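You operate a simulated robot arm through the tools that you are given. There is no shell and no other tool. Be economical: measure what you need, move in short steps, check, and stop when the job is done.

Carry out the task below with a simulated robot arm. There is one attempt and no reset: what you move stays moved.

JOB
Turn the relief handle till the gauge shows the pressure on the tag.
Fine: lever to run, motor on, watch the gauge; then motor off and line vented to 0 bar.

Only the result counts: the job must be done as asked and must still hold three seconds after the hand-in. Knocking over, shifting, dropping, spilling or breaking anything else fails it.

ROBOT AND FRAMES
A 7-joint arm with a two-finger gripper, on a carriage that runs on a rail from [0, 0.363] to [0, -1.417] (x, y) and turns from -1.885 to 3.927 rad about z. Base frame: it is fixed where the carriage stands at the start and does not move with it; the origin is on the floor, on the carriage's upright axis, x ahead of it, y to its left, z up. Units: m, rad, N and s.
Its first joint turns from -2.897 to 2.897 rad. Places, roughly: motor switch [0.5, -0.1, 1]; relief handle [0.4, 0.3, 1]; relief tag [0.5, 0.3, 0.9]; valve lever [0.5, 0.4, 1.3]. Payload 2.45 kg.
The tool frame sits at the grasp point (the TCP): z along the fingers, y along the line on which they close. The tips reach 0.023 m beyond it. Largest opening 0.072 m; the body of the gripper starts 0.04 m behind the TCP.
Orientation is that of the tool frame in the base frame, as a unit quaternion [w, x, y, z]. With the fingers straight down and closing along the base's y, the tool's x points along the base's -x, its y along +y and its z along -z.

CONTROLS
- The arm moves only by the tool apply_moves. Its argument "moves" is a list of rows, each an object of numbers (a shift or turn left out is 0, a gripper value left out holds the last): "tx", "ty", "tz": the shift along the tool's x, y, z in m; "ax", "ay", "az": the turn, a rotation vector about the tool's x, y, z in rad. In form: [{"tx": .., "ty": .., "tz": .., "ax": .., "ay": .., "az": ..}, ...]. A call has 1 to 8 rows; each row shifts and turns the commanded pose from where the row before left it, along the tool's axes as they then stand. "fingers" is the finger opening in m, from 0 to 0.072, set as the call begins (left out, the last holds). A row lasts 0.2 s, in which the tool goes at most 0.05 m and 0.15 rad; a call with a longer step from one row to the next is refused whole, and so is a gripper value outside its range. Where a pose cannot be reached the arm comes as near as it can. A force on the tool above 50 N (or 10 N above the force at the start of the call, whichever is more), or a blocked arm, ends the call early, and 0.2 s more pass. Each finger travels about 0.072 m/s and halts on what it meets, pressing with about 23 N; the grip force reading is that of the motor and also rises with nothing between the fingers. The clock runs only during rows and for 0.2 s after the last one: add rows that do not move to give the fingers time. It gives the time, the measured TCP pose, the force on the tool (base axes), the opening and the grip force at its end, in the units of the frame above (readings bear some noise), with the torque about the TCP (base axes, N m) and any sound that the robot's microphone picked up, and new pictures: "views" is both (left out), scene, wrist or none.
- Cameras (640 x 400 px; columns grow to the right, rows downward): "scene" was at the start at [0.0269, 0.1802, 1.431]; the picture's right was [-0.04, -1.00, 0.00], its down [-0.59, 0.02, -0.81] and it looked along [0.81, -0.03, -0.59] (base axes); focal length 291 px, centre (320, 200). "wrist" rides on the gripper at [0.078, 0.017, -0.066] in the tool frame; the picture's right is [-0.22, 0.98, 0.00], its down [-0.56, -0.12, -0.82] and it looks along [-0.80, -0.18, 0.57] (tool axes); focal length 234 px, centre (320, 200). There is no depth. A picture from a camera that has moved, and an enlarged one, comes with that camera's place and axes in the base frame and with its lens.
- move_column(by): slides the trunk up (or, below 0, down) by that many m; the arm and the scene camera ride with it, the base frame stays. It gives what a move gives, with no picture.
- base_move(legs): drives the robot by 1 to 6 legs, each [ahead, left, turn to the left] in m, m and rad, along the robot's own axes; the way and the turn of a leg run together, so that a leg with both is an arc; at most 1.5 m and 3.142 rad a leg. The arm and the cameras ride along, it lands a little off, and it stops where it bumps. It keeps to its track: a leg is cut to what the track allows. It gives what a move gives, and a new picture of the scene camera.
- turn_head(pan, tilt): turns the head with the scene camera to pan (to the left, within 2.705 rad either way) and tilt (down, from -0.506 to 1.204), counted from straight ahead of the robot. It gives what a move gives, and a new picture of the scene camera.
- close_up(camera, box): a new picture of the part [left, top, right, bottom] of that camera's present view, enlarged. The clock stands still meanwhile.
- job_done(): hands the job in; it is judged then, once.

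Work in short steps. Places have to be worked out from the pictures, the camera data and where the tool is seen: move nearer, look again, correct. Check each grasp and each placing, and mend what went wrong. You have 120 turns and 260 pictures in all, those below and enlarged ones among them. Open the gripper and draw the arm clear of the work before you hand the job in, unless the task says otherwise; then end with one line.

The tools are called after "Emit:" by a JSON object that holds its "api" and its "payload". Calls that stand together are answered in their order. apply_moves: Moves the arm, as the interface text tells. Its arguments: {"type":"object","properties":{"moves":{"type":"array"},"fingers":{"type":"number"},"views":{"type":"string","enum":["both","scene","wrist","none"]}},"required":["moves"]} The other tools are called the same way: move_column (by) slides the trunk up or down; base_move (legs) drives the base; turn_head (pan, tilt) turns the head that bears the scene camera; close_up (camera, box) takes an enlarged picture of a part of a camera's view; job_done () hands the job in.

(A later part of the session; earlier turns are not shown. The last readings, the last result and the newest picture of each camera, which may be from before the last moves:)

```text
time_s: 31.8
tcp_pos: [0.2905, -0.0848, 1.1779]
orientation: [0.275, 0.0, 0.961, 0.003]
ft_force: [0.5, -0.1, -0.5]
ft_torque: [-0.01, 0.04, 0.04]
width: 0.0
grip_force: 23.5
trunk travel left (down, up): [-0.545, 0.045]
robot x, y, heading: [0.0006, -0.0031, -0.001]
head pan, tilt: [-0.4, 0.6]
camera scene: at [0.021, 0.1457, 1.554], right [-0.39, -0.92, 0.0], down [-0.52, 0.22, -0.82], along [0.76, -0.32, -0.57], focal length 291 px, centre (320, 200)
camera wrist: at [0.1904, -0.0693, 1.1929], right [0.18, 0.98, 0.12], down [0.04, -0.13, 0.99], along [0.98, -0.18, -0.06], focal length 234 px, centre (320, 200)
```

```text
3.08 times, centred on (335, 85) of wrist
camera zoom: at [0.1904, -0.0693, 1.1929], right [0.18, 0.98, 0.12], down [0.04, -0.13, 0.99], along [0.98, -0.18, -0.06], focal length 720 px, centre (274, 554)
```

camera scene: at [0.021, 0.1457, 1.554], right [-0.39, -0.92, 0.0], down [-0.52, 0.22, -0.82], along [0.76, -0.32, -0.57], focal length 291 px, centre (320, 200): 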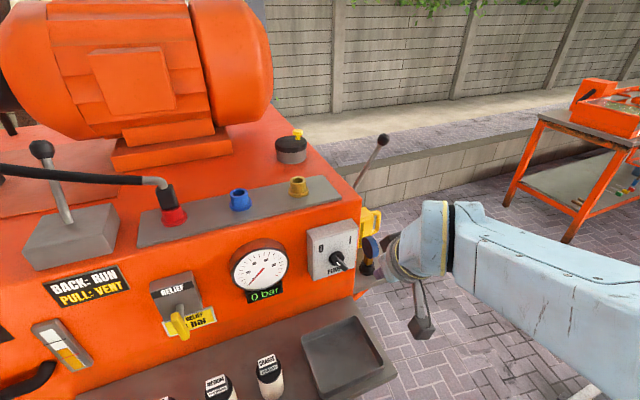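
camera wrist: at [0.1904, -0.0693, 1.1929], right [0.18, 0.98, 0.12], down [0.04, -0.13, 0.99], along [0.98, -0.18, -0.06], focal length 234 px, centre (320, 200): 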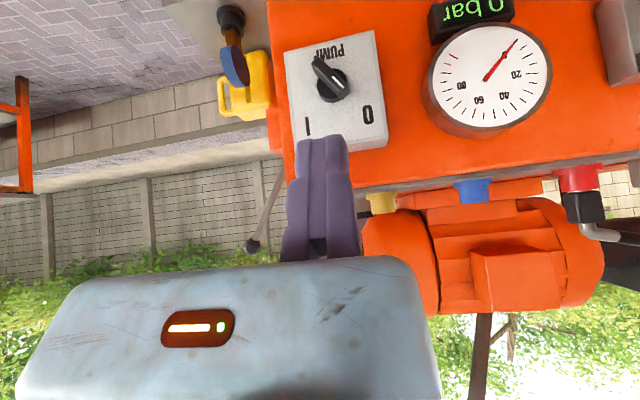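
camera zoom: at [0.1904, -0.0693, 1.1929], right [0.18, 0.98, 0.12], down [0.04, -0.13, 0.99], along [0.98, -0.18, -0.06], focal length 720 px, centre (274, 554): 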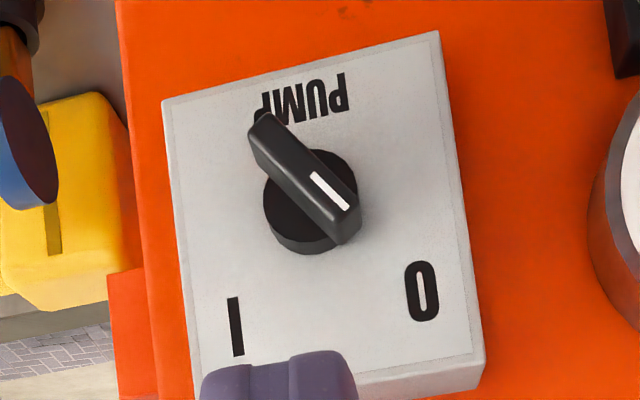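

Pivot at about [0.47, -0.089, 1.038], fin face at x≈0.455, pointing to 0. I'll place the closed fingertip left of the fin's upper end (y -0.04) and later push in -y.

Emit:
{"api": "apply_moves", "payload": {"moves": [{"ty": 0.045}, {"tz": 0.0341, "tx": -0.015}, {"tz": 0.0341, "tx": -0.015}, {"tz": 0.0341, "tx": -0.015}, {"tz": 0.0341, "tx": -0.015}]}}

Emit:
{"api": "close_up", "payload": {"camera": "wrist", "box": [200, 50, 420, 200]}}

Emit:
{"api": "close_up", "payload": {"camera": "scene", "box": [290, 210, 386, 290]}}

```text
time_s: 33.0
tcp_pos: [0.4138, -0.0387, 1.0951]
orientation: [0.275, 0.001, 0.961, 0.002]
ft_force: [-0.3, -0.2, 0.1]
ft_torque: [0.0, 0.04, -0.02]
width: 0.0002
grip_force: 23.4
trunk travel left (down, up): [-0.545, 0.045]
robot x, y, heading: [0.0019, -0.0062, -0.001]
head pan, tilt: [-0.4, 0.6]
camera scene: at [0.0205, 0.1459, 1.5539], right [-0.39, -0.92, 0.0], down [-0.52, 0.22, -0.83], along [0.76, -0.32, -0.56], focal length 291 px, centre (320, 200)
camera wrist: at [0.3131, -0.0225, 1.1097], right [0.18, 0.98, 0.12], down [0.04, -0.13, 0.99], along [0.98, -0.18, -0.07], focal length 234 px, centre (320, 200)
```

scene: 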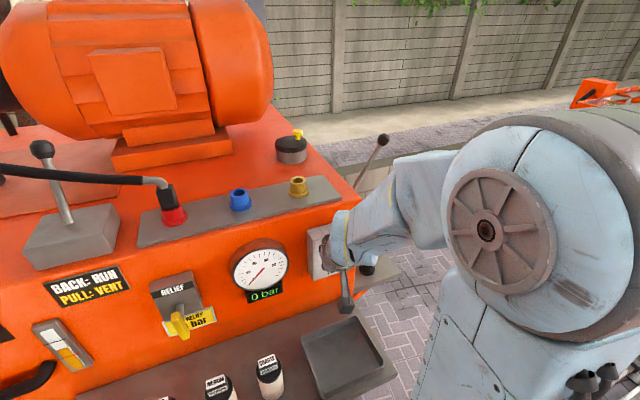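
wrist: 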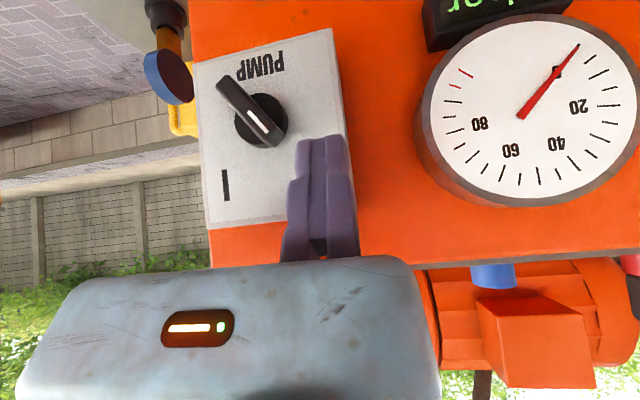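

```text
2.67 times, centred on (310, 125) of wrist
camera zoom: at [0.3131, -0.0225, 1.1097], right [0.18, 0.98, 0.12], down [0.04, -0.13, 0.99], along [0.98, -0.18, -0.07], focal length 624 px, centre (347, 400)
```

zoom: 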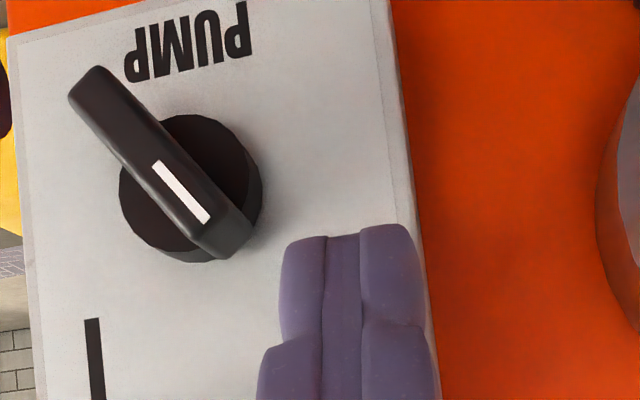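

```text
5.00 times, centred on (338, 250) of scene
camera zoom: at [0.0205, 0.1459, 1.5539], right [-0.39, -0.92, 0.0], down [-0.52, 0.22, -0.83], along [0.76, -0.32, -0.56], focal length 1456 px, centre (230, -50)
```

zoom: 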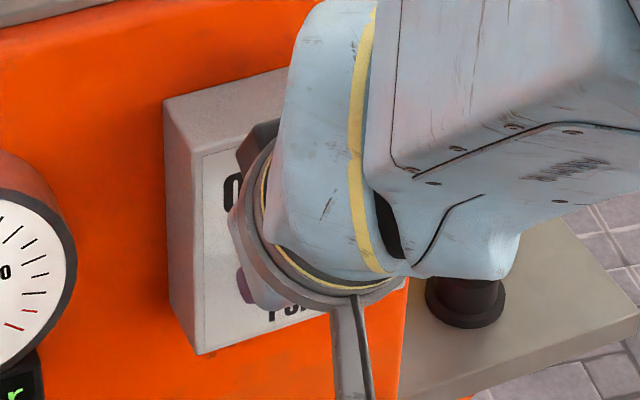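

Fingertip is well placed. I advance the last 3 cm, then push in -y.

Emit:
{"api": "apply_moves", "payload": {"moves": [{"tz": 0.0171, "tx": -0.0075}, {"tz": 0.0171, "tx": -0.0075}, {"ty": -0.012}], "views": "wrist"}}

Emit:
{"api": "close_up", "payload": {"camera": "wrist", "box": [200, 50, 420, 200]}}

```text
time_s: 33.8
tcp_pos: [0.4439, -0.0529, 1.073]
orientation: [0.274, 0.0, 0.962, 0.003]
ft_force: [0.1, 1.1, -0.9]
ft_torque: [0.01, 0.03, -0.03]
width: 0.0
grip_force: 22.7
trunk travel left (down, up): [-0.545, 0.045]
robot x, y, heading: [0.0017, -0.0071, -0.002]
head pan, tilt: [-0.4, 0.6]
camera wrist: at [0.3447, -0.0363, 1.0885], right [0.18, 0.98, 0.12], down [0.04, -0.13, 0.99], along [0.98, -0.18, -0.07], focal length 234 px, centre (320, 200)
```

wrist: 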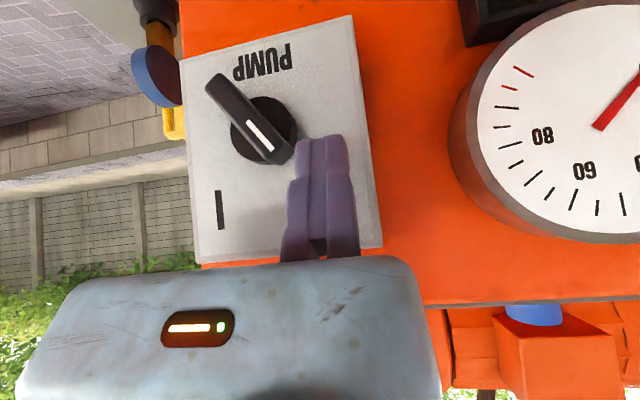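

```text
2.67 times, centred on (310, 125) of wrist
camera zoom: at [0.3447, -0.0363, 1.0885], right [0.18, 0.98, 0.12], down [0.04, -0.13, 0.99], along [0.98, -0.18, -0.07], focal length 624 px, centre (347, 400)
```

zoom: 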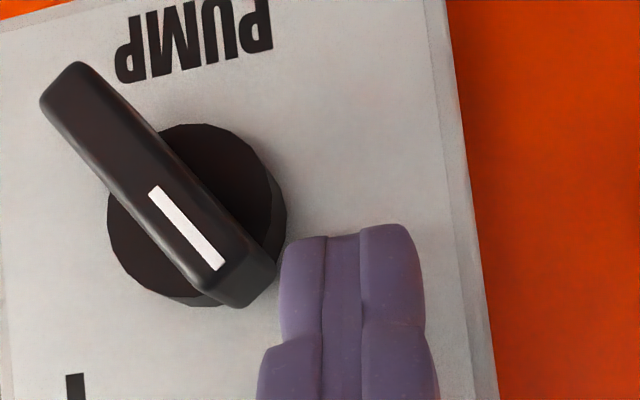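

Fingertip is at the fin's upper end. Pushing -y.

Emit:
{"api": "apply_moves", "payload": {"moves": [{"ty": -0.008}, {"ty": -0.008}, {"ty": -0.008}], "views": "wrist"}}

```text
time_s: 34.6
tcp_pos: [0.4441, -0.0762, 1.0733]
orientation: [0.276, -0.001, 0.961, 0.003]
ft_force: [0.9, 2.8, 3.5]
ft_torque: [0.03, -0.06, 0.01]
width: 0.0
grip_force: 23.2
trunk travel left (down, up): [-0.545, 0.045]
robot x, y, heading: [0.002, -0.0043, -0.0]
head pan, tilt: [-0.4, 0.6]
camera wrist: at [0.344, -0.0597, 1.0884], right [0.18, 0.98, 0.12], down [0.04, -0.13, 0.99], along [0.98, -0.18, -0.07], focal length 234 px, centre (320, 200)
```

wrist: 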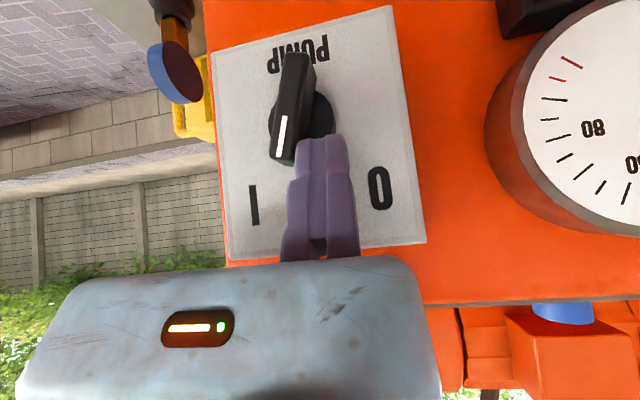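

The fin turns well, already past upright. I continue pushing.

Emit:
{"api": "apply_moves", "payload": {"moves": [{"ty": -0.008}, {"ty": -0.006}], "views": "wrist"}}

```text
time_s: 35.2
tcp_pos: [0.4439, -0.0806, 1.0731]
orientation: [0.274, -0.003, 0.962, 0.005]
ft_force: [-2.6, 40.4, 8.3]
ft_torque: [0.88, 0.0, 0.25]
width: 0.0
grip_force: 23.2
trunk travel left (down, up): [-0.545, 0.045]
robot x, y, heading: [0.0003, -0.002, 0.005]
head pan, tilt: [-0.4, 0.6]
camera wrist: at [0.3436, -0.0665, 1.0886], right [0.18, 0.98, 0.12], down [0.05, -0.13, 0.99], along [0.98, -0.17, -0.07], focal length 234 px, centre (320, 200)
```

wrist: 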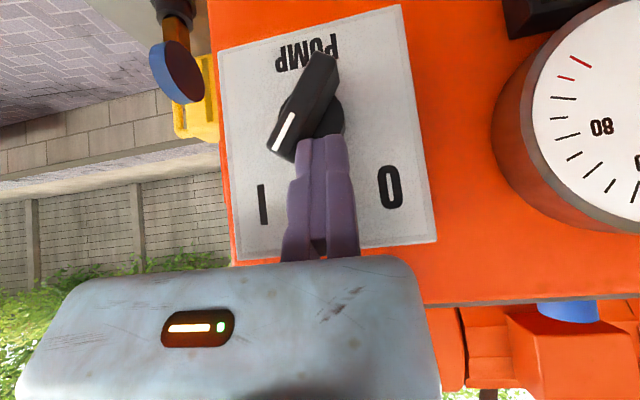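

40 N now: the stop. The fin points to I. I back off and look at switch and gauge.

Emit:
{"api": "apply_moves", "payload": {"moves": [{"ty": 0.02}, {"tz": -0.04}, {"tz": -0.04}, {"tz": -0.04}]}}

Emit:
{"api": "close_up", "payload": {"camera": "scene", "box": [210, 210, 390, 330]}}

```text
time_s: 36.2
tcp_pos: [0.3809, -0.0721, 1.1759]
orientation: [0.275, 0.0, 0.962, 0.002]
ft_force: [0.5, -0.2, -0.2]
ft_torque: [0.0, -0.01, 0.0]
width: 0.0
grip_force: 23.0
trunk travel left (down, up): [-0.545, 0.045]
robot x, y, heading: [0.0017, -0.0022, 0.003]
head pan, tilt: [-0.4, 0.6]
camera scene: at [0.021, 0.1458, 1.5539], right [-0.39, -0.92, 0.0], down [-0.52, 0.22, -0.82], along [0.76, -0.32, -0.57], focal length 291 px, centre (320, 200)
camera wrist: at [0.2809, -0.0548, 1.1914], right [0.19, 0.98, 0.12], down [0.04, -0.13, 0.99], along [0.98, -0.18, -0.07], focal length 234 px, centre (320, 200)
```

scene: 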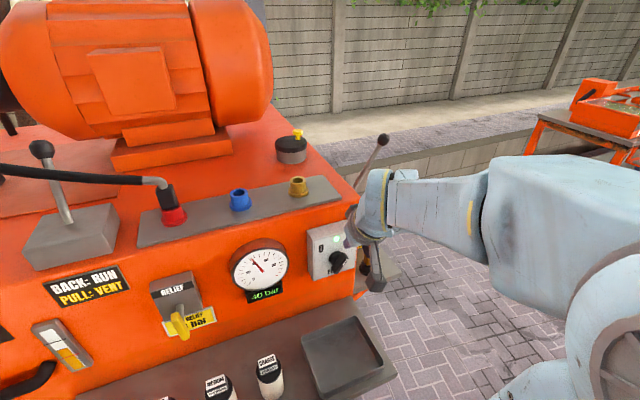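
wrist: 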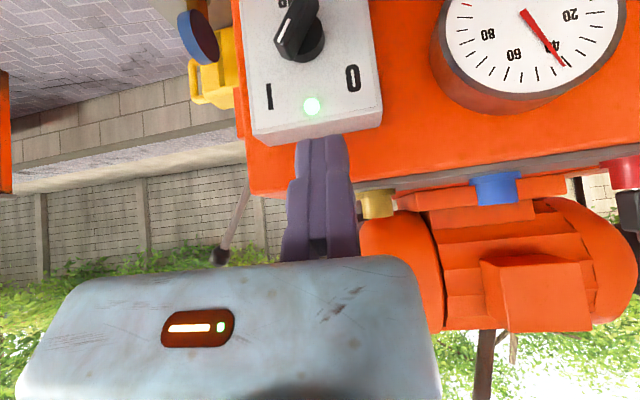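

```text
3.33 times, centred on (300, 270) of scene
camera zoom: at [0.021, 0.1458, 1.5539], right [-0.39, -0.92, 0.0], down [-0.52, 0.22, -0.82], along [0.76, -0.32, -0.57], focal length 971 px, centre (387, -33)
```

zoom: 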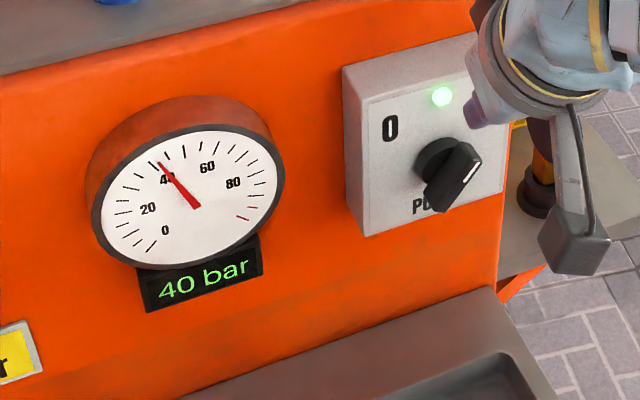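

Pump is on, 40 bar with the handle hanging down. Now I move the hand left to view the relief handle face-on.

Emit:
{"api": "apply_moves", "payload": {"moves": [{"tz": -0.0266, "tx": 0.035}, {"ty": 0.049}, {"ty": 0.049}, {"ty": 0.049}, {"ty": 0.049}, {"ty": 0.049}, {"ty": 0.049}, {"ty": 0.049}]}}

Emit:
{"api": "close_up", "payload": {"camera": "wrist", "box": [220, 0, 500, 175]}}

```text
time_s: 38.0
tcp_pos: [0.3372, 0.2717, 1.1808]
orientation: [0.275, 0.001, 0.961, 0.003]
ft_force: [-0.6, -0.1, 0.7]
ft_torque: [0.01, -0.03, 0.02]
width: 0.0004
grip_force: 23.0
trunk travel left (down, up): [-0.545, 0.045]
robot x, y, heading: [0.0015, -0.0011, -0.001]
head pan, tilt: [-0.4, 0.6]
camera scene: at [0.0206, 0.146, 1.5539], right [-0.39, -0.92, 0.0], down [-0.52, 0.22, -0.83], along [0.76, -0.32, -0.56], focal length 291 px, centre (320, 200)
camera wrist: at [0.2379, 0.2889, 1.1966], right [0.19, 0.98, 0.12], down [0.04, -0.13, 0.99], along [0.98, -0.18, -0.07], focal length 234 px, centre (320, 200)
```

scene: 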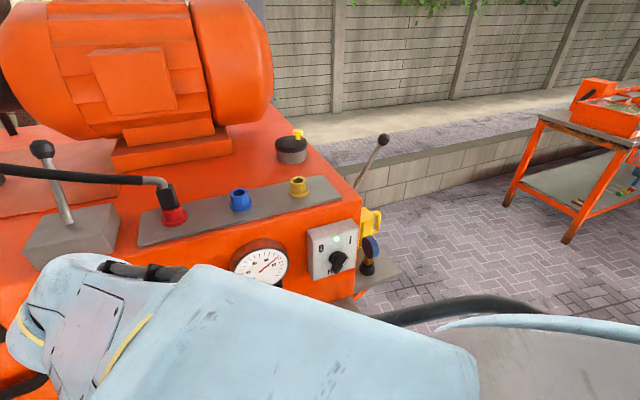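
wrist: 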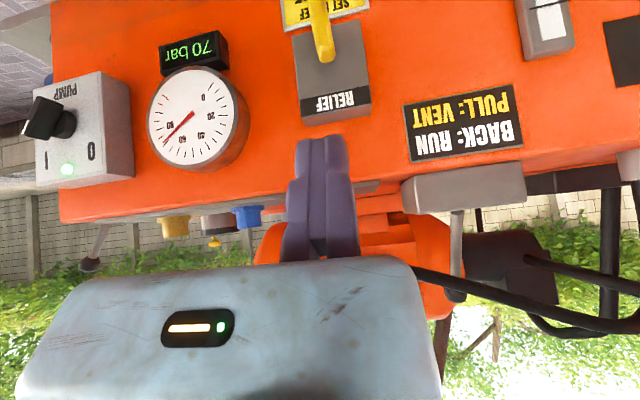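

```text
2.29 times, centred on (360, 88) of wrist
camera zoom: at [0.2379, 0.2889, 1.1966], right [0.19, 0.98, 0.12], down [0.04, -0.13, 0.99], along [0.98, -0.18, -0.07], focal length 535 px, centre (229, 457)
```

zoom: 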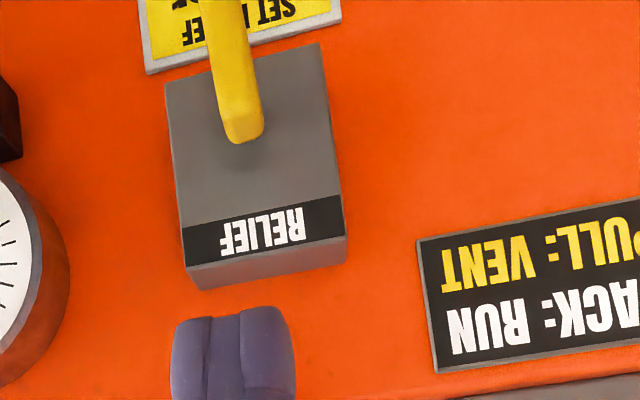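

Gauge has climbed to 70 (40 was on the way up). I move down along the tool axis with fingers opened to straddle the bar, watching the gauge.

Emit:
{"api": "apply_moves", "payload": {"moves": [{"tz": 0.03}, {"tz": 0.045}, {"tz": 0.045}], "fingers": 0.045, "views": "wrist"}}

Emit:
{"api": "close_up", "payload": {"camera": "wrist", "box": [100, 0, 420, 200]}}

```text
time_s: 38.8
tcp_pos: [0.4, 0.2734, 1.0791]
orientation: [0.275, 0.0, 0.961, 0.002]
ft_force: [-1.2, -0.1, 0.4]
ft_torque: [0.03, 0.0, 0.0]
width: 0.0451
grip_force: 0.1
trunk travel left (down, up): [-0.545, 0.045]
robot x, y, heading: [0.0011, -0.0045, 0.004]
head pan, tilt: [-0.4, 0.6]
camera wrist: at [0.3, 0.2897, 1.0939], right [0.18, 0.98, 0.12], down [0.04, -0.13, 0.99], along [0.98, -0.18, -0.07], focal length 234 px, centre (320, 200)
```

wrist: 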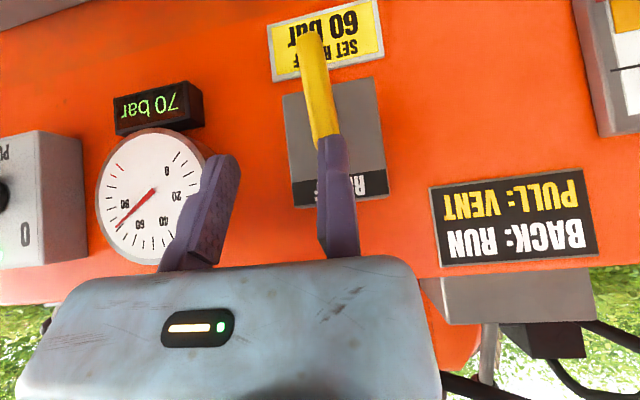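

```text
2.00 times, centred on (260, 100) of wrist
camera zoom: at [0.3, 0.2897, 1.0939], right [0.18, 0.98, 0.12], down [0.04, -0.13, 0.99], along [0.98, -0.18, -0.07], focal length 468 px, centre (440, 400)
```

zoom: 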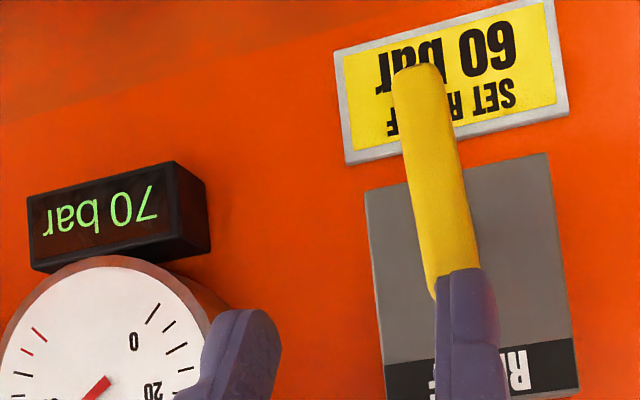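

Stable at 70 bar, so I need to come down to 60. The pictures show the right (+y) finger stays fixed at the TCP line while the other opens, so the gap lies at TCP-0.045…TCP; I shift +y 0.022 and then go in around the bar.

Emit:
{"api": "apply_moves", "payload": {"moves": [{"ty": 0.022}, {}], "views": "wrist"}}

Emit:
{"api": "turn_head", "payload": {"pan": 0.15, "tilt": 0.7}}

```text
time_s: 39.4
tcp_pos: [0.3991, 0.2947, 1.0787]
orientation: [0.275, 0.001, 0.961, 0.002]
ft_force: [-0.4, 0.2, -0.1]
ft_torque: [-0.01, 0.02, 0.0]
width: 0.0449
grip_force: 0.1
trunk travel left (down, up): [-0.545, 0.045]
robot x, y, heading: [-0.0027, -0.0067, 0.003]
head pan, tilt: [-0.4, 0.6]
camera wrist: at [0.3002, 0.3116, 1.0941], right [0.18, 0.98, 0.12], down [0.04, -0.13, 0.99], along [0.98, -0.18, -0.07], focal length 234 px, centre (320, 200)
```

wrist: 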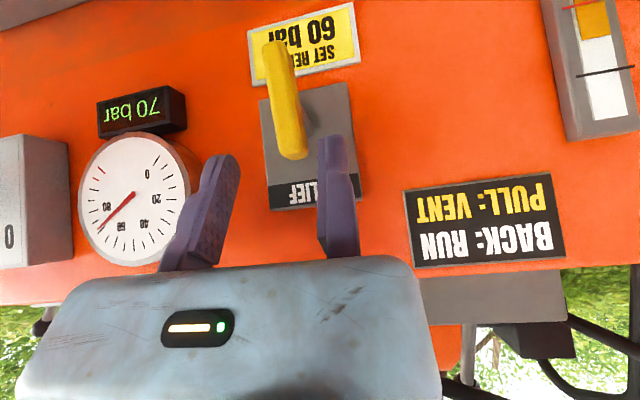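

```text
time_s: 40.4
tcp_pos: [0.3993, 0.2951, 1.0801]
orientation: [0.275, 0.0, 0.961, 0.002]
ft_force: [-0.4, -0.2, 0.1]
ft_torque: [0.01, 0.02, -0.03]
width: 0.045
grip_force: 0.1
trunk travel left (down, up): [-0.545, 0.045]
robot x, y, heading: [-0.0003, 0.0002, 0.003]
head pan, tilt: [0.15, 0.7]
camera scene: at [0.0233, 0.1928, 1.5453], right [0.15, -0.99, 0.0], down [-0.64, -0.1, -0.77], along [0.76, 0.11, -0.64], focal length 291 px, centre (320, 200)
```

scene: 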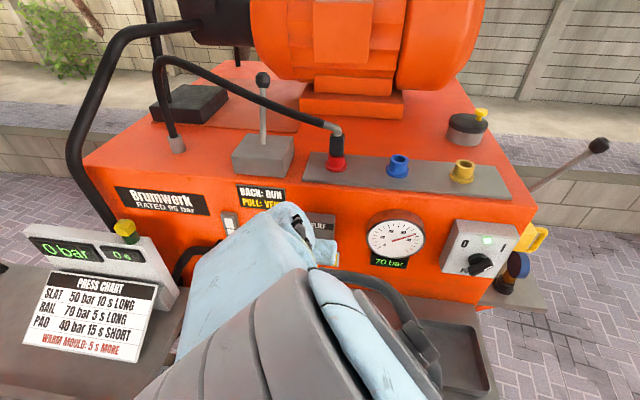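

Bar is between the fingers, gauge visible in both views. I advance along the tool axis to engage the bar.

Emit:
{"api": "apply_moves", "payload": {"moves": [{"tz": 0.032}, {"tz": 0.032}], "views": "wrist"}}

```text
time_s: 41.0
tcp_pos: [0.4343, 0.2941, 1.0236]
orientation: [0.274, 0.001, 0.962, 0.003]
ft_force: [0.6, 0.3, -0.7]
ft_torque: [0.01, -0.02, -0.02]
width: 0.0452
grip_force: 0.0
trunk travel left (down, up): [-0.545, 0.045]
robot x, y, heading: [0.0025, -0.0057, 0.003]
head pan, tilt: [0.15, 0.7]
camera wrist: at [0.3346, 0.3114, 1.0402], right [0.18, 0.98, 0.12], down [0.04, -0.13, 0.99], along [0.98, -0.18, -0.07], focal length 234 px, centre (320, 200)
```

wrist: 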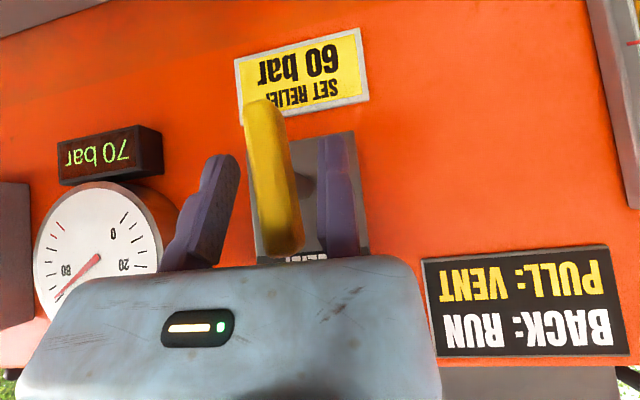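

The bar lies between the fingers. I push it toward -y (counter-clockwise from the front) in small steps and watch the pressure.

Emit:
{"api": "apply_moves", "payload": {"moves": [{"ty": -0.008}, {"ty": -0.006}, {"ty": -0.004}, {}], "views": "wrist"}}

```text
time_s: 42.0
tcp_pos: [0.4329, 0.2806, 1.0239]
orientation: [0.275, -0.001, 0.961, 0.004]
ft_force: [3.1, 22.7, 6.8]
ft_torque: [0.01, 0.2, -0.12]
width: 0.0452
grip_force: 0.0
trunk travel left (down, up): [-0.545, 0.045]
robot x, y, heading: [-0.0004, -0.0006, 0.002]
head pan, tilt: [0.15, 0.7]
camera wrist: at [0.334, 0.2968, 1.0399], right [0.18, 0.98, 0.12], down [0.04, -0.13, 0.99], along [0.98, -0.17, -0.06], focal length 234 px, centre (320, 200)
```

wrist: 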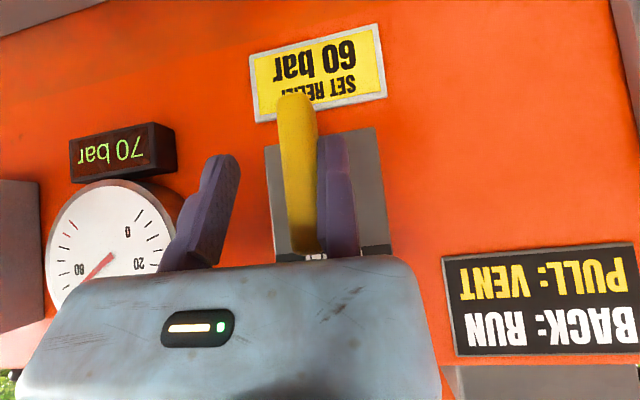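

Bar took 23 N without moving; the contact is close to the pivot. I lower the fingers 12 mm toward the bar's end and push again.

Emit:
{"api": "apply_moves", "payload": {"moves": [{"ty": 0.006}, {"tz": 0.0102, "tx": 0.0064}, {"ty": -0.006}, {"ty": -0.004}, {"ty": -0.004}], "views": "wrist"}}

```text
time_s: 43.2
tcp_pos: [0.4319, 0.2805, 1.0133]
orientation: [0.276, -0.007, 0.961, 0.007]
ft_force: [0.6, 14.5, 2.1]
ft_torque: [-0.11, 0.2, -0.07]
width: 0.0449
grip_force: 0.1
trunk travel left (down, up): [-0.545, 0.045]
robot x, y, heading: [-0.0019, -0.0025, -0.002]
head pan, tilt: [0.15, 0.7]
stopped in row 5: the force on the tool passed its limit (the readings are from after the stop); the commanded pose is now the measured one
camera wrist: at [0.3321, 0.2953, 1.0286], right [0.17, 0.98, 0.12], down [0.04, -0.13, 0.99], along [0.99, -0.16, -0.06], focal length 234 px, centre (320, 200)
```

wrist: 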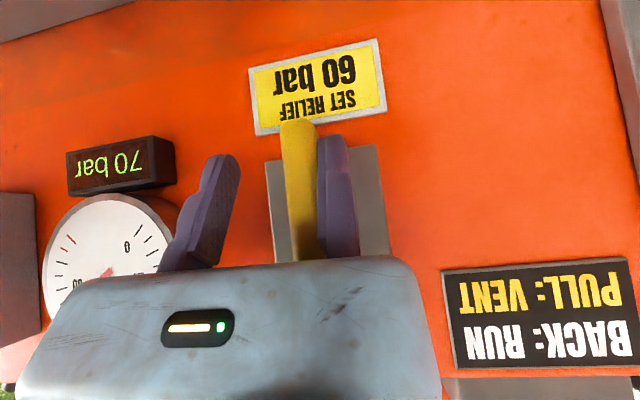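

Over 50 N and no movement: a stop on this side, it seems. I try the other direction with the other finger, gently.

Emit:
{"api": "apply_moves", "payload": {"moves": [{"ty": 0.015}, {"ty": 0.012}, {"ty": 0.004}, {"ty": 0.003}, {}], "views": "wrist"}}

```text
time_s: 44.4
tcp_pos: [0.4322, 0.3109, 1.0127]
orientation: [0.276, -0.005, 0.961, 0.006]
ft_force: [-0.6, -0.6, 0.0]
ft_torque: [-0.02, 0.0, -0.01]
width: 0.0462
grip_force: 0.8
trunk travel left (down, up): [-0.545, 0.045]
robot x, y, heading: [-0.0006, -0.0013, 0.005]
head pan, tilt: [0.15, 0.7]
camera wrist: at [0.3322, 0.3259, 1.0285], right [0.17, 0.98, 0.12], down [0.04, -0.13, 0.99], along [0.98, -0.17, -0.06], focal length 234 px, centre (320, 200)
```

wrist: 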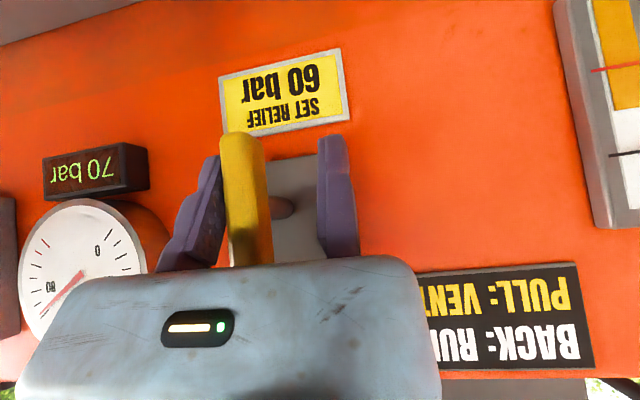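

The shaft seems to meet the bar at its middle (z≈1.022), so leverage matters; the fingertips are now near its lower end. I push toward +y.

Emit:
{"api": "apply_moves", "payload": {"moves": [{"ty": 0.004}, {"ty": 0.004}, {"ty": 0.004}], "views": "wrist"}}

```text
time_s: 45.2
tcp_pos: [0.4327, 0.3208, 1.0137]
orientation: [0.276, -0.004, 0.961, 0.006]
ft_force: [-0.3, -8.3, -1.1]
ft_torque: [0.08, -0.14, -0.05]
width: 0.0565
grip_force: 8.0
trunk travel left (down, up): [-0.545, 0.045]
robot x, y, heading: [-0.0022, -0.0029, 0.005]
head pan, tilt: [0.15, 0.7]
camera wrist: at [0.3322, 0.3369, 1.0288], right [0.17, 0.98, 0.12], down [0.04, -0.13, 0.99], along [0.98, -0.17, -0.06], focal length 234 px, centre (320, 200)
```

wrist: 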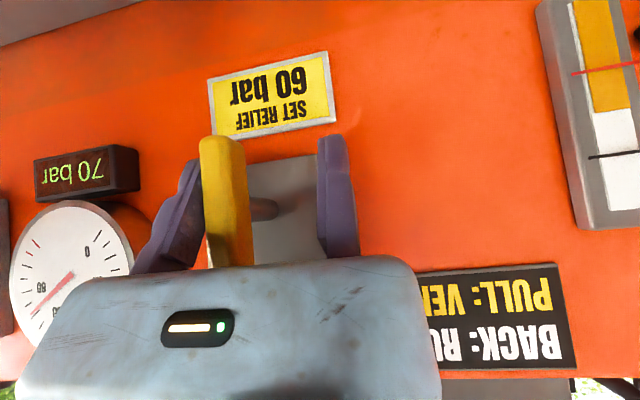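

The moving finger yields at 8 N, so that test was inconclusive. I retract and look closely at the handle's pivot.

Emit:
{"api": "apply_moves", "payload": {"moves": [{"ty": -0.025}, {"tz": -0.03}, {"tz": -0.03}, {"tx": 0.02, "ty": 0.03}], "views": "wrist"}}

Emit:
{"api": "close_up", "payload": {"camera": "wrist", "box": [180, 40, 420, 190]}}

```text
time_s: 46.2
tcp_pos: [0.3829, 0.3267, 1.0545]
orientation: [0.276, -0.005, 0.961, 0.006]
ft_force: [0.0, 0.2, -0.2]
ft_torque: [-0.02, 0.0, 0.02]
width: 0.0451
grip_force: 0.1
trunk travel left (down, up): [-0.545, 0.045]
robot x, y, heading: [0.0003, -0.0047, 0.004]
head pan, tilt: [0.15, 0.7]
camera wrist: at [0.2829, 0.3426, 1.0694], right [0.17, 0.98, 0.12], down [0.04, -0.13, 0.99], along [0.98, -0.16, -0.06], focal length 234 px, centre (320, 200)
```

wrist: 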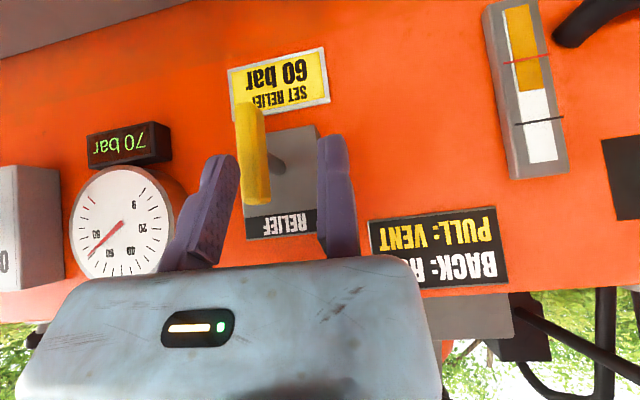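

```text
2.67 times, centred on (300, 115) of wrist
camera zoom: at [0.2829, 0.3426, 1.0694], right [0.17, 0.98, 0.12], down [0.04, -0.13, 0.99], along [0.98, -0.16, -0.06], focal length 624 px, centre (373, 427)
```

zoom: 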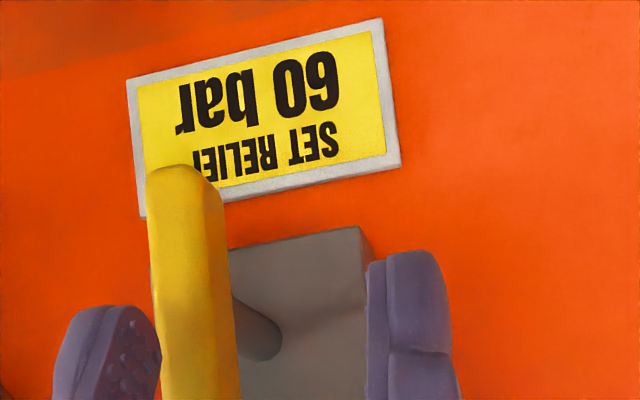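

The bar is a T on a shaft at about [y 0.274, z 1.02], half-length 0.037; my flat finger contact had no leverage. I'll instead push its upper end with closed tips, first toward +y (counter-clockwise).

Emit:
{"api": "apply_moves", "payload": {"moves": [{"tz": -0.0424, "tx": -0.0266}, {"ty": -0.041}, {"ty": -0.041}, {"tz": 0.0302, "tx": -0.0106}, {"tz": 0.0302, "tx": -0.0106}], "fingers": 0.0, "views": "wrist"}}

Emit:
{"api": "close_up", "payload": {"camera": "wrist", "box": [240, 60, 480, 210]}}

```text
time_s: 47.4
tcp_pos: [0.4338, 0.2459, 1.0623]
orientation: [0.276, -0.005, 0.961, 0.006]
ft_force: [-0.1, 0.8, 0.4]
ft_torque: [-0.02, 0.0, -0.01]
width: 0.0001
grip_force: 22.4
trunk travel left (down, up): [-0.545, 0.045]
robot x, y, heading: [-0.0023, -0.0008, 0.002]
head pan, tilt: [0.15, 0.7]
camera wrist: at [0.3336, 0.2605, 1.0782], right [0.17, 0.98, 0.12], down [0.04, -0.13, 0.99], along [0.98, -0.16, -0.06], focal length 234 px, centre (320, 200)
```

wrist: 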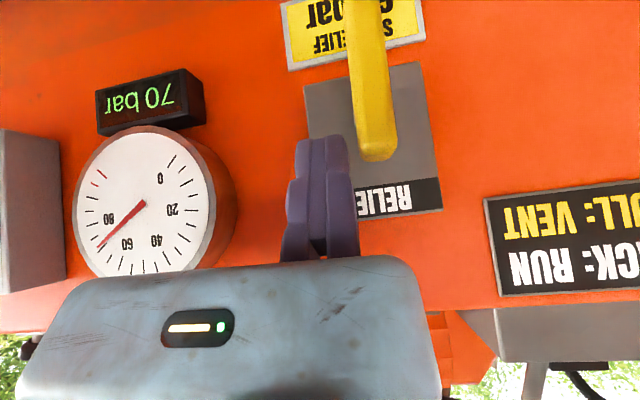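

```text
2.67 times, centred on (360, 135) of wrist
camera zoom: at [0.3336, 0.2605, 1.0782], right [0.17, 0.98, 0.12], down [0.04, -0.13, 0.99], along [0.98, -0.16, -0.06], focal length 624 px, centre (213, 373)
```

zoom: 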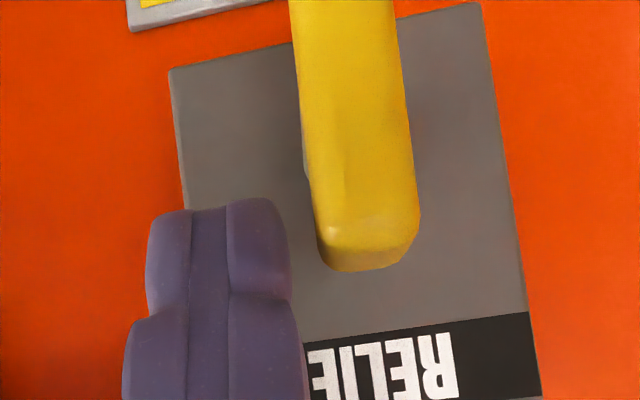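

Tip overlaps the upper end by about 1.5 cm. I push +y in small steps.

Emit:
{"api": "apply_moves", "payload": {"moves": [{"ty": 0.006}, {"ty": 0.004}, {"ty": 0.003}, {"ty": 0.003}], "views": "wrist"}}

```text
time_s: 48.4
tcp_pos: [0.4347, 0.2603, 1.0642]
orientation: [0.277, -0.005, 0.961, 0.006]
ft_force: [-0.5, -6.8, 6.8]
ft_torque: [-0.06, -0.05, -0.06]
width: 0.0
grip_force: 22.7
trunk travel left (down, up): [-0.545, 0.045]
robot x, y, heading: [-0.0022, -0.0021, -0.002]
head pan, tilt: [0.15, 0.7]
camera wrist: at [0.3342, 0.2758, 1.0791], right [0.17, 0.98, 0.12], down [0.04, -0.13, 0.99], along [0.98, -0.16, -0.06], focal length 234 px, centre (320, 200)
```

wrist: 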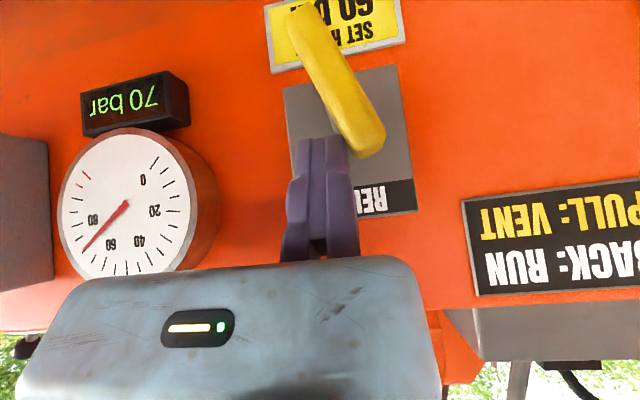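

The handle turns now. I wait and read the gauge.

Emit:
{"api": "apply_moves", "payload": {"moves": [{}, {}, {}, {}], "views": "none"}}

Emit:
{"api": "close_up", "payload": {"camera": "wrist", "box": [50, 0, 450, 250]}}

```text
time_s: 49.4
tcp_pos: [0.4344, 0.2616, 1.0627]
orientation: [0.275, -0.006, 0.961, 0.006]
ft_force: [0.9, -1.1, 2.5]
ft_torque: [-0.02, -0.05, -0.03]
width: 0.0
grip_force: 22.9
trunk travel left (down, up): [-0.545, 0.045]
robot x, y, heading: [0.0001, -0.0075, 0.005]
head pan, tilt: [0.15, 0.7]
```

```text
1.60 times, centred on (250, 125) of wrist
camera zoom: at [0.3339, 0.2765, 1.0784], right [0.17, 0.98, 0.12], down [0.04, -0.13, 0.99], along [0.98, -0.16, -0.06], focal length 375 px, centre (432, 320)
```

zoom: 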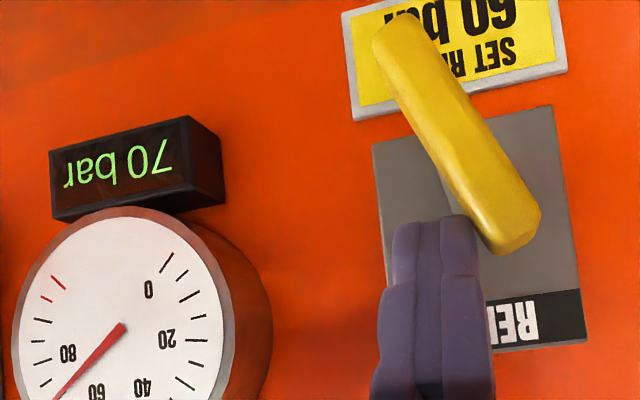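

Still 70 after ~25°. I turn further in the same direction and read again.

Emit:
{"api": "apply_moves", "payload": {"moves": [{"ty": 0.004}, {"ty": 0.004}, {"ty": 0.004}, {}, {}, {}], "views": "wrist"}}

```text
time_s: 50.8
tcp_pos: [0.4349, 0.2737, 1.0637]
orientation: [0.275, -0.005, 0.962, 0.006]
ft_force: [0.5, -0.2, 0.3]
ft_torque: [0.04, 0.04, -0.02]
width: 0.0
grip_force: 23.0
trunk travel left (down, up): [-0.545, 0.045]
robot x, y, heading: [-0.002, -0.0006, 0.004]
head pan, tilt: [0.15, 0.7]
camera wrist: at [0.3338, 0.289, 1.0785], right [0.17, 0.98, 0.12], down [0.04, -0.13, 0.99], along [0.98, -0.16, -0.06], focal length 234 px, centre (320, 200)
```

wrist: 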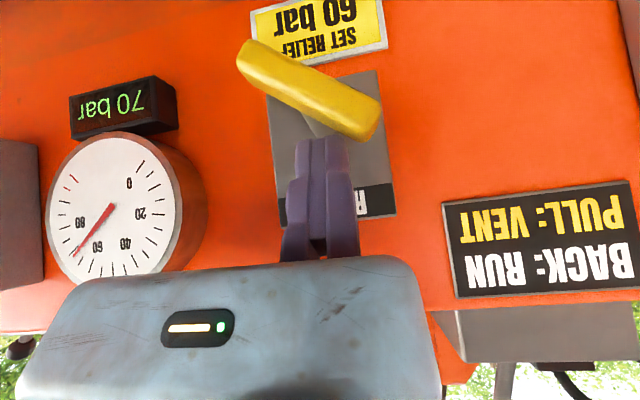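

Still 70 at ~60° of turn. I look at the needle closely in the scene view.

Emit:
{"api": "close_up", "payload": {"camera": "scene", "box": [340, 195, 540, 320]}}

Emit:
{"api": "close_up", "payload": {"camera": "scene", "box": [100, 60, 420, 260]}}

```text
3.20 times, centred on (440, 258) of scene
camera zoom: at [0.023, 0.1936, 1.5453], right [0.15, -0.99, 0.0], down [-0.64, -0.1, -0.76], along [0.76, 0.12, -0.64], focal length 932 px, centre (-64, 16)
```

zoom: 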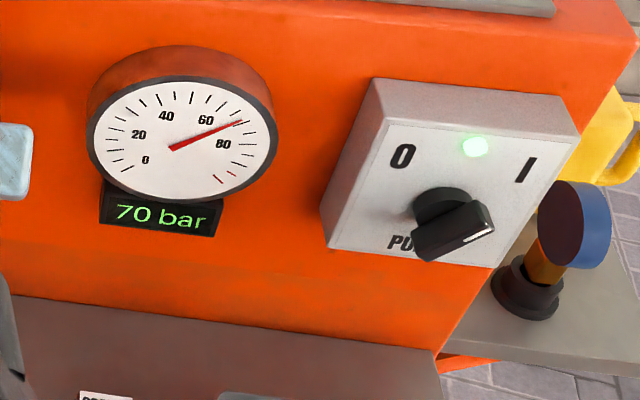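

```text
2.00 times, centred on (260, 160) of scene
camera zoom: at [0.023, 0.1936, 1.5453], right [0.15, -0.99, 0.0], down [-0.64, -0.1, -0.76], along [0.76, 0.12, -0.64], focal length 582 px, centre (440, 280)
```

zoom: 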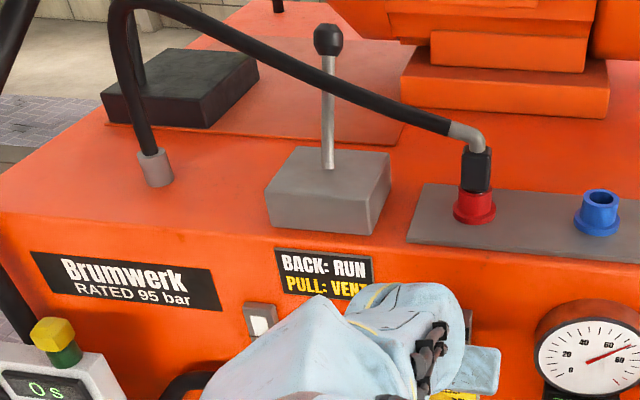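

Perhaps this direction raises the setting beyond what the pump delivers, or there's play. I go over to the +y side of the bar to turn it back clockwise.

Emit:
{"api": "apply_moves", "payload": {"moves": [{"tz": -0.0424, "tx": -0.0266}, {"ty": 0.04}, {"ty": 0.025}, {"tz": 0.0242, "tx": 0.0152}, {"tz": 0.0242, "tx": 0.0152}], "views": "wrist"}}

```text
time_s: 52.0
tcp_pos: [0.4337, 0.3379, 1.0568]
orientation: [0.275, -0.004, 0.961, 0.006]
ft_force: [-0.3, 0.0, -0.2]
ft_torque: [-0.02, 0.01, -0.03]
width: 0.0
grip_force: 23.3
trunk travel left (down, up): [-0.545, 0.045]
robot x, y, heading: [-0.0029, -0.0027, 0.005]
head pan, tilt: [0.15, 0.7]
camera wrist: at [0.3329, 0.3535, 1.0724], right [0.17, 0.98, 0.12], down [0.04, -0.13, 0.99], along [0.98, -0.17, -0.06], focal length 234 px, centre (320, 200)
```

wrist: 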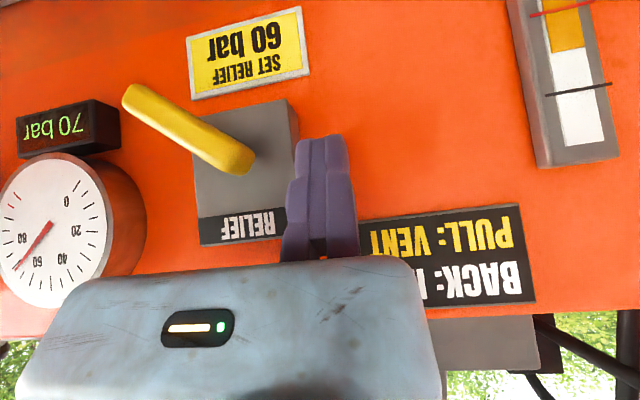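

The bar's upper end lies just right of the finger path. I push -y to bring it back to upright.

Emit:
{"api": "apply_moves", "payload": {"moves": [{"ty": -0.02}, {"ty": -0.01}, {"ty": -0.008}, {"ty": -0.008}, {"ty": -0.005}, {}], "views": "wrist"}}

```text
time_s: 52.8
tcp_pos: [0.4331, 0.3114, 1.0604]
orientation: [0.28, -0.011, 0.96, 0.013]
ft_force: [1.3, 9.7, 6.9]
ft_torque: [0.13, -0.07, 0.06]
width: 0.0
grip_force: 23.2
trunk travel left (down, up): [-0.545, 0.045]
robot x, y, heading: [0.0031, 0.0007, 0.005]
head pan, tilt: [0.15, 0.7]
stopped in row 4: the force on the tool passed its limit (the readings are from after the stop); the commanded pose is now the measured one
camera wrist: at [0.3323, 0.3246, 1.0752], right [0.15, 0.98, 0.14], down [0.03, -0.14, 0.99], along [0.99, -0.15, -0.06], focal length 234 px, centre (320, 200)
```

wrist: 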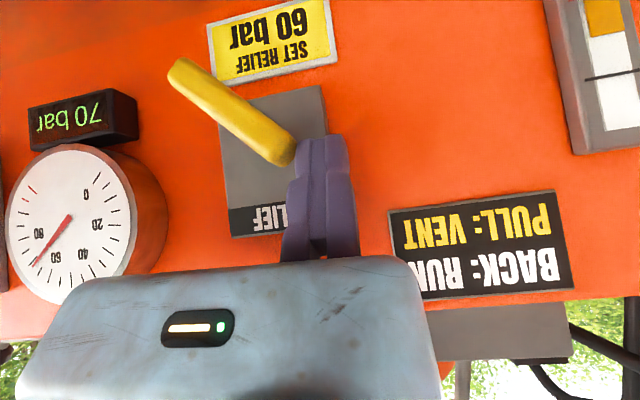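

The finger jams on the bar's end with poor leverage. I'll instead press down from above on its low right end (y≈0.248) to turn it clockwise.

Emit:
{"api": "apply_moves", "payload": {"moves": [{"ty": 0.01}, {"tz": -0.0424, "tx": -0.0266}, {"ty": -0.036}, {"ty": -0.037}, {"tz": 0.0297, "tx": 0.0186}], "views": "wrist"}}

```text
time_s: 54.0
tcp_pos: [0.4342, 0.246, 1.0746]
orientation: [0.281, -0.01, 0.96, 0.012]
ft_force: [-0.1, -0.2, -0.2]
ft_torque: [-0.01, 0.01, 0.01]
width: 0.0
grip_force: 22.9
trunk travel left (down, up): [-0.545, 0.045]
robot x, y, heading: [0.0003, -0.0028, 0.005]
head pan, tilt: [0.15, 0.7]
camera wrist: at [0.3347, 0.2591, 1.0893], right [0.16, 0.98, 0.13], down [0.04, -0.14, 0.99], along [0.99, -0.15, -0.06], focal length 234 px, centre (320, 200)
```

wrist: 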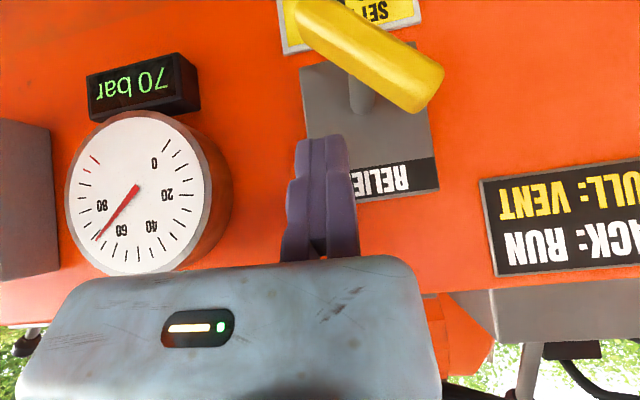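

In position over the low end; pressing down.

Emit:
{"api": "apply_moves", "payload": {"moves": [{"tz": 0.017, "tx": 0.0106}, {"tz": 0.0136, "tx": 0.0085}, {"tz": 0.0085, "tx": 0.0053}, {"tz": 0.0085, "tx": 0.0053}, {"tz": 0.0085, "tx": 0.0053}], "views": "wrist"}}

```text
time_s: 55.2
tcp_pos: [0.4361, 0.2467, 1.0113]
orientation: [0.283, -0.009, 0.959, 0.015]
ft_force: [-2.5, -1.1, 33.8]
ft_torque: [0.85, 0.14, 0.08]
width: 0.0
grip_force: 22.9
trunk travel left (down, up): [-0.545, 0.045]
robot x, y, heading: [-0.0, -0.0009, 0.009]
head pan, tilt: [0.15, 0.7]
camera wrist: at [0.3356, 0.2606, 1.0253], right [0.16, 0.98, 0.14], down [0.03, -0.15, 0.99], along [0.99, -0.15, -0.05], focal length 234 px, centre (320, 200)
```

wrist: 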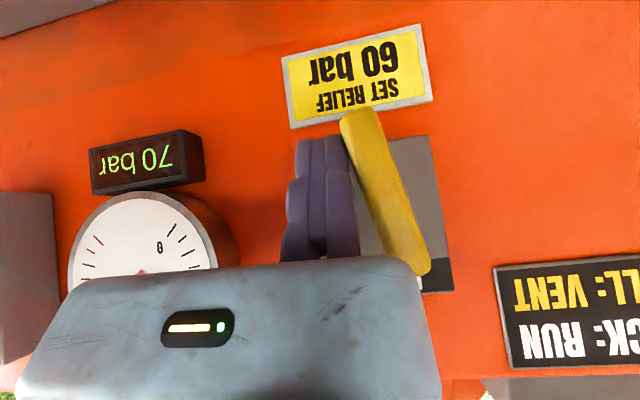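

The bar swung back to ~20°. The finger is now beside its lower end; I push +y to upright it.

Emit:
{"api": "apply_moves", "payload": {"moves": [{"tz": -0.004, "ty": 0.005}, {"ty": 0.005}, {"ty": 0.004}, {}], "views": "wrist"}}

```text
time_s: 56.0
tcp_pos: [0.4339, 0.2501, 1.0099]
orientation: [0.278, -0.005, 0.96, 0.006]
ft_force: [-9.7, -14.5, 7.9]
ft_torque: [0.33, -0.64, 0.22]
width: 0.0
grip_force: 23.2
trunk travel left (down, up): [-0.545, 0.045]
robot x, y, heading: [-0.0011, -0.0059, 0.002]
head pan, tilt: [0.15, 0.7]
stopped in row 4: the force on the tool passed its limit (the readings are from after the stop); the commanded pose is now the measured one
camera wrist: at [0.3328, 0.265, 1.0248], right [0.17, 0.98, 0.13], down [0.04, -0.13, 0.99], along [0.98, -0.16, -0.06], focal length 234 px, centre (320, 200)
```

wrist: 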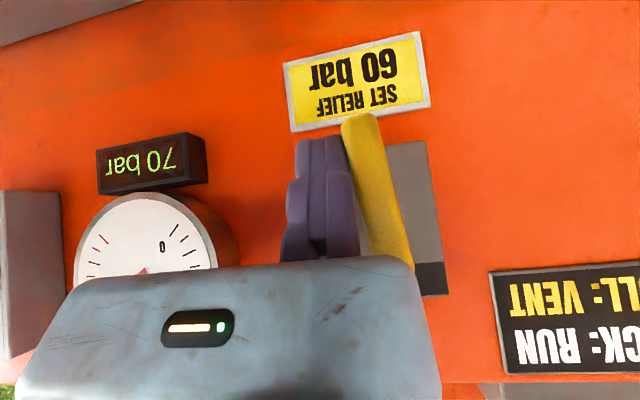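

CW feels much stiffer than CCW. I go to the +y side of the upper end and push -y there, where leverage is good, watching the gauge.

Emit:
{"api": "apply_moves", "payload": {"moves": [{"ty": -0.006}, {"tz": -0.0424, "tx": -0.0266}, {"tz": -0.0424, "tx": -0.0266}, {"ty": 0.045}, {"ty": 0.03}, {"tz": 0.0212, "tx": 0.0133}, {"tz": 0.0187, "tx": 0.0117}], "views": "wrist"}}

```text
time_s: 57.6
tcp_pos: [0.432, 0.3218, 1.0631]
orientation: [0.278, -0.007, 0.961, 0.007]
ft_force: [-0.2, 0.4, 1.0]
ft_torque: [0.03, 0.0, -0.02]
width: 0.0004
grip_force: 23.1
trunk travel left (down, up): [-0.545, 0.045]
robot x, y, heading: [0.0017, -0.0042, 0.004]
head pan, tilt: [0.15, 0.7]
camera wrist: at [0.3319, 0.337, 1.0776], right [0.17, 0.98, 0.12], down [0.04, -0.13, 0.99], along [0.98, -0.16, -0.06], focal length 234 px, centre (320, 200)
```

wrist: 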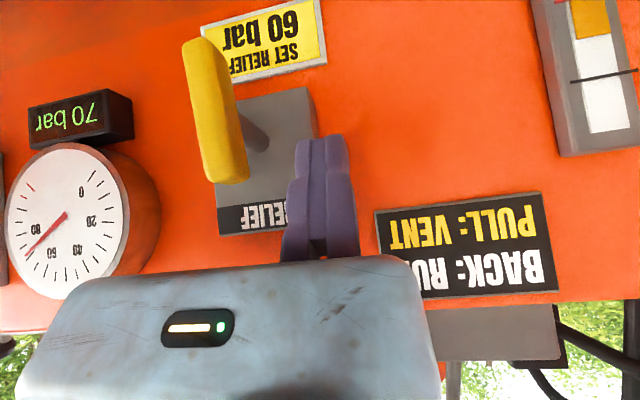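

Pushing the upper end toward -y.

Emit:
{"api": "apply_moves", "payload": {"moves": [{"ty": -0.015}, {"ty": -0.008}, {"ty": -0.005}, {"ty": -0.005}, {"ty": -0.005}], "views": "wrist"}}

```text
time_s: 58.8
tcp_pos: [0.4318, 0.2849, 1.0623]
orientation: [0.278, -0.006, 0.96, 0.007]
ft_force: [-1.0, 8.2, 6.7]
ft_torque: [0.14, -0.01, 0.04]
width: 0.0001
grip_force: 22.3
trunk travel left (down, up): [-0.545, 0.045]
robot x, y, heading: [0.0015, 0.001, 0.005]
head pan, tilt: [0.15, 0.7]
camera wrist: at [0.3322, 0.2999, 1.0776], right [0.17, 0.98, 0.13], down [0.04, -0.13, 0.99], along [0.99, -0.16, -0.06], focal length 234 px, centre (320, 200)
```

wrist: 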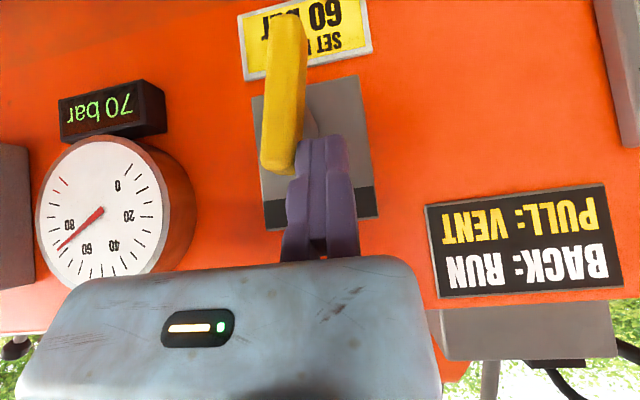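

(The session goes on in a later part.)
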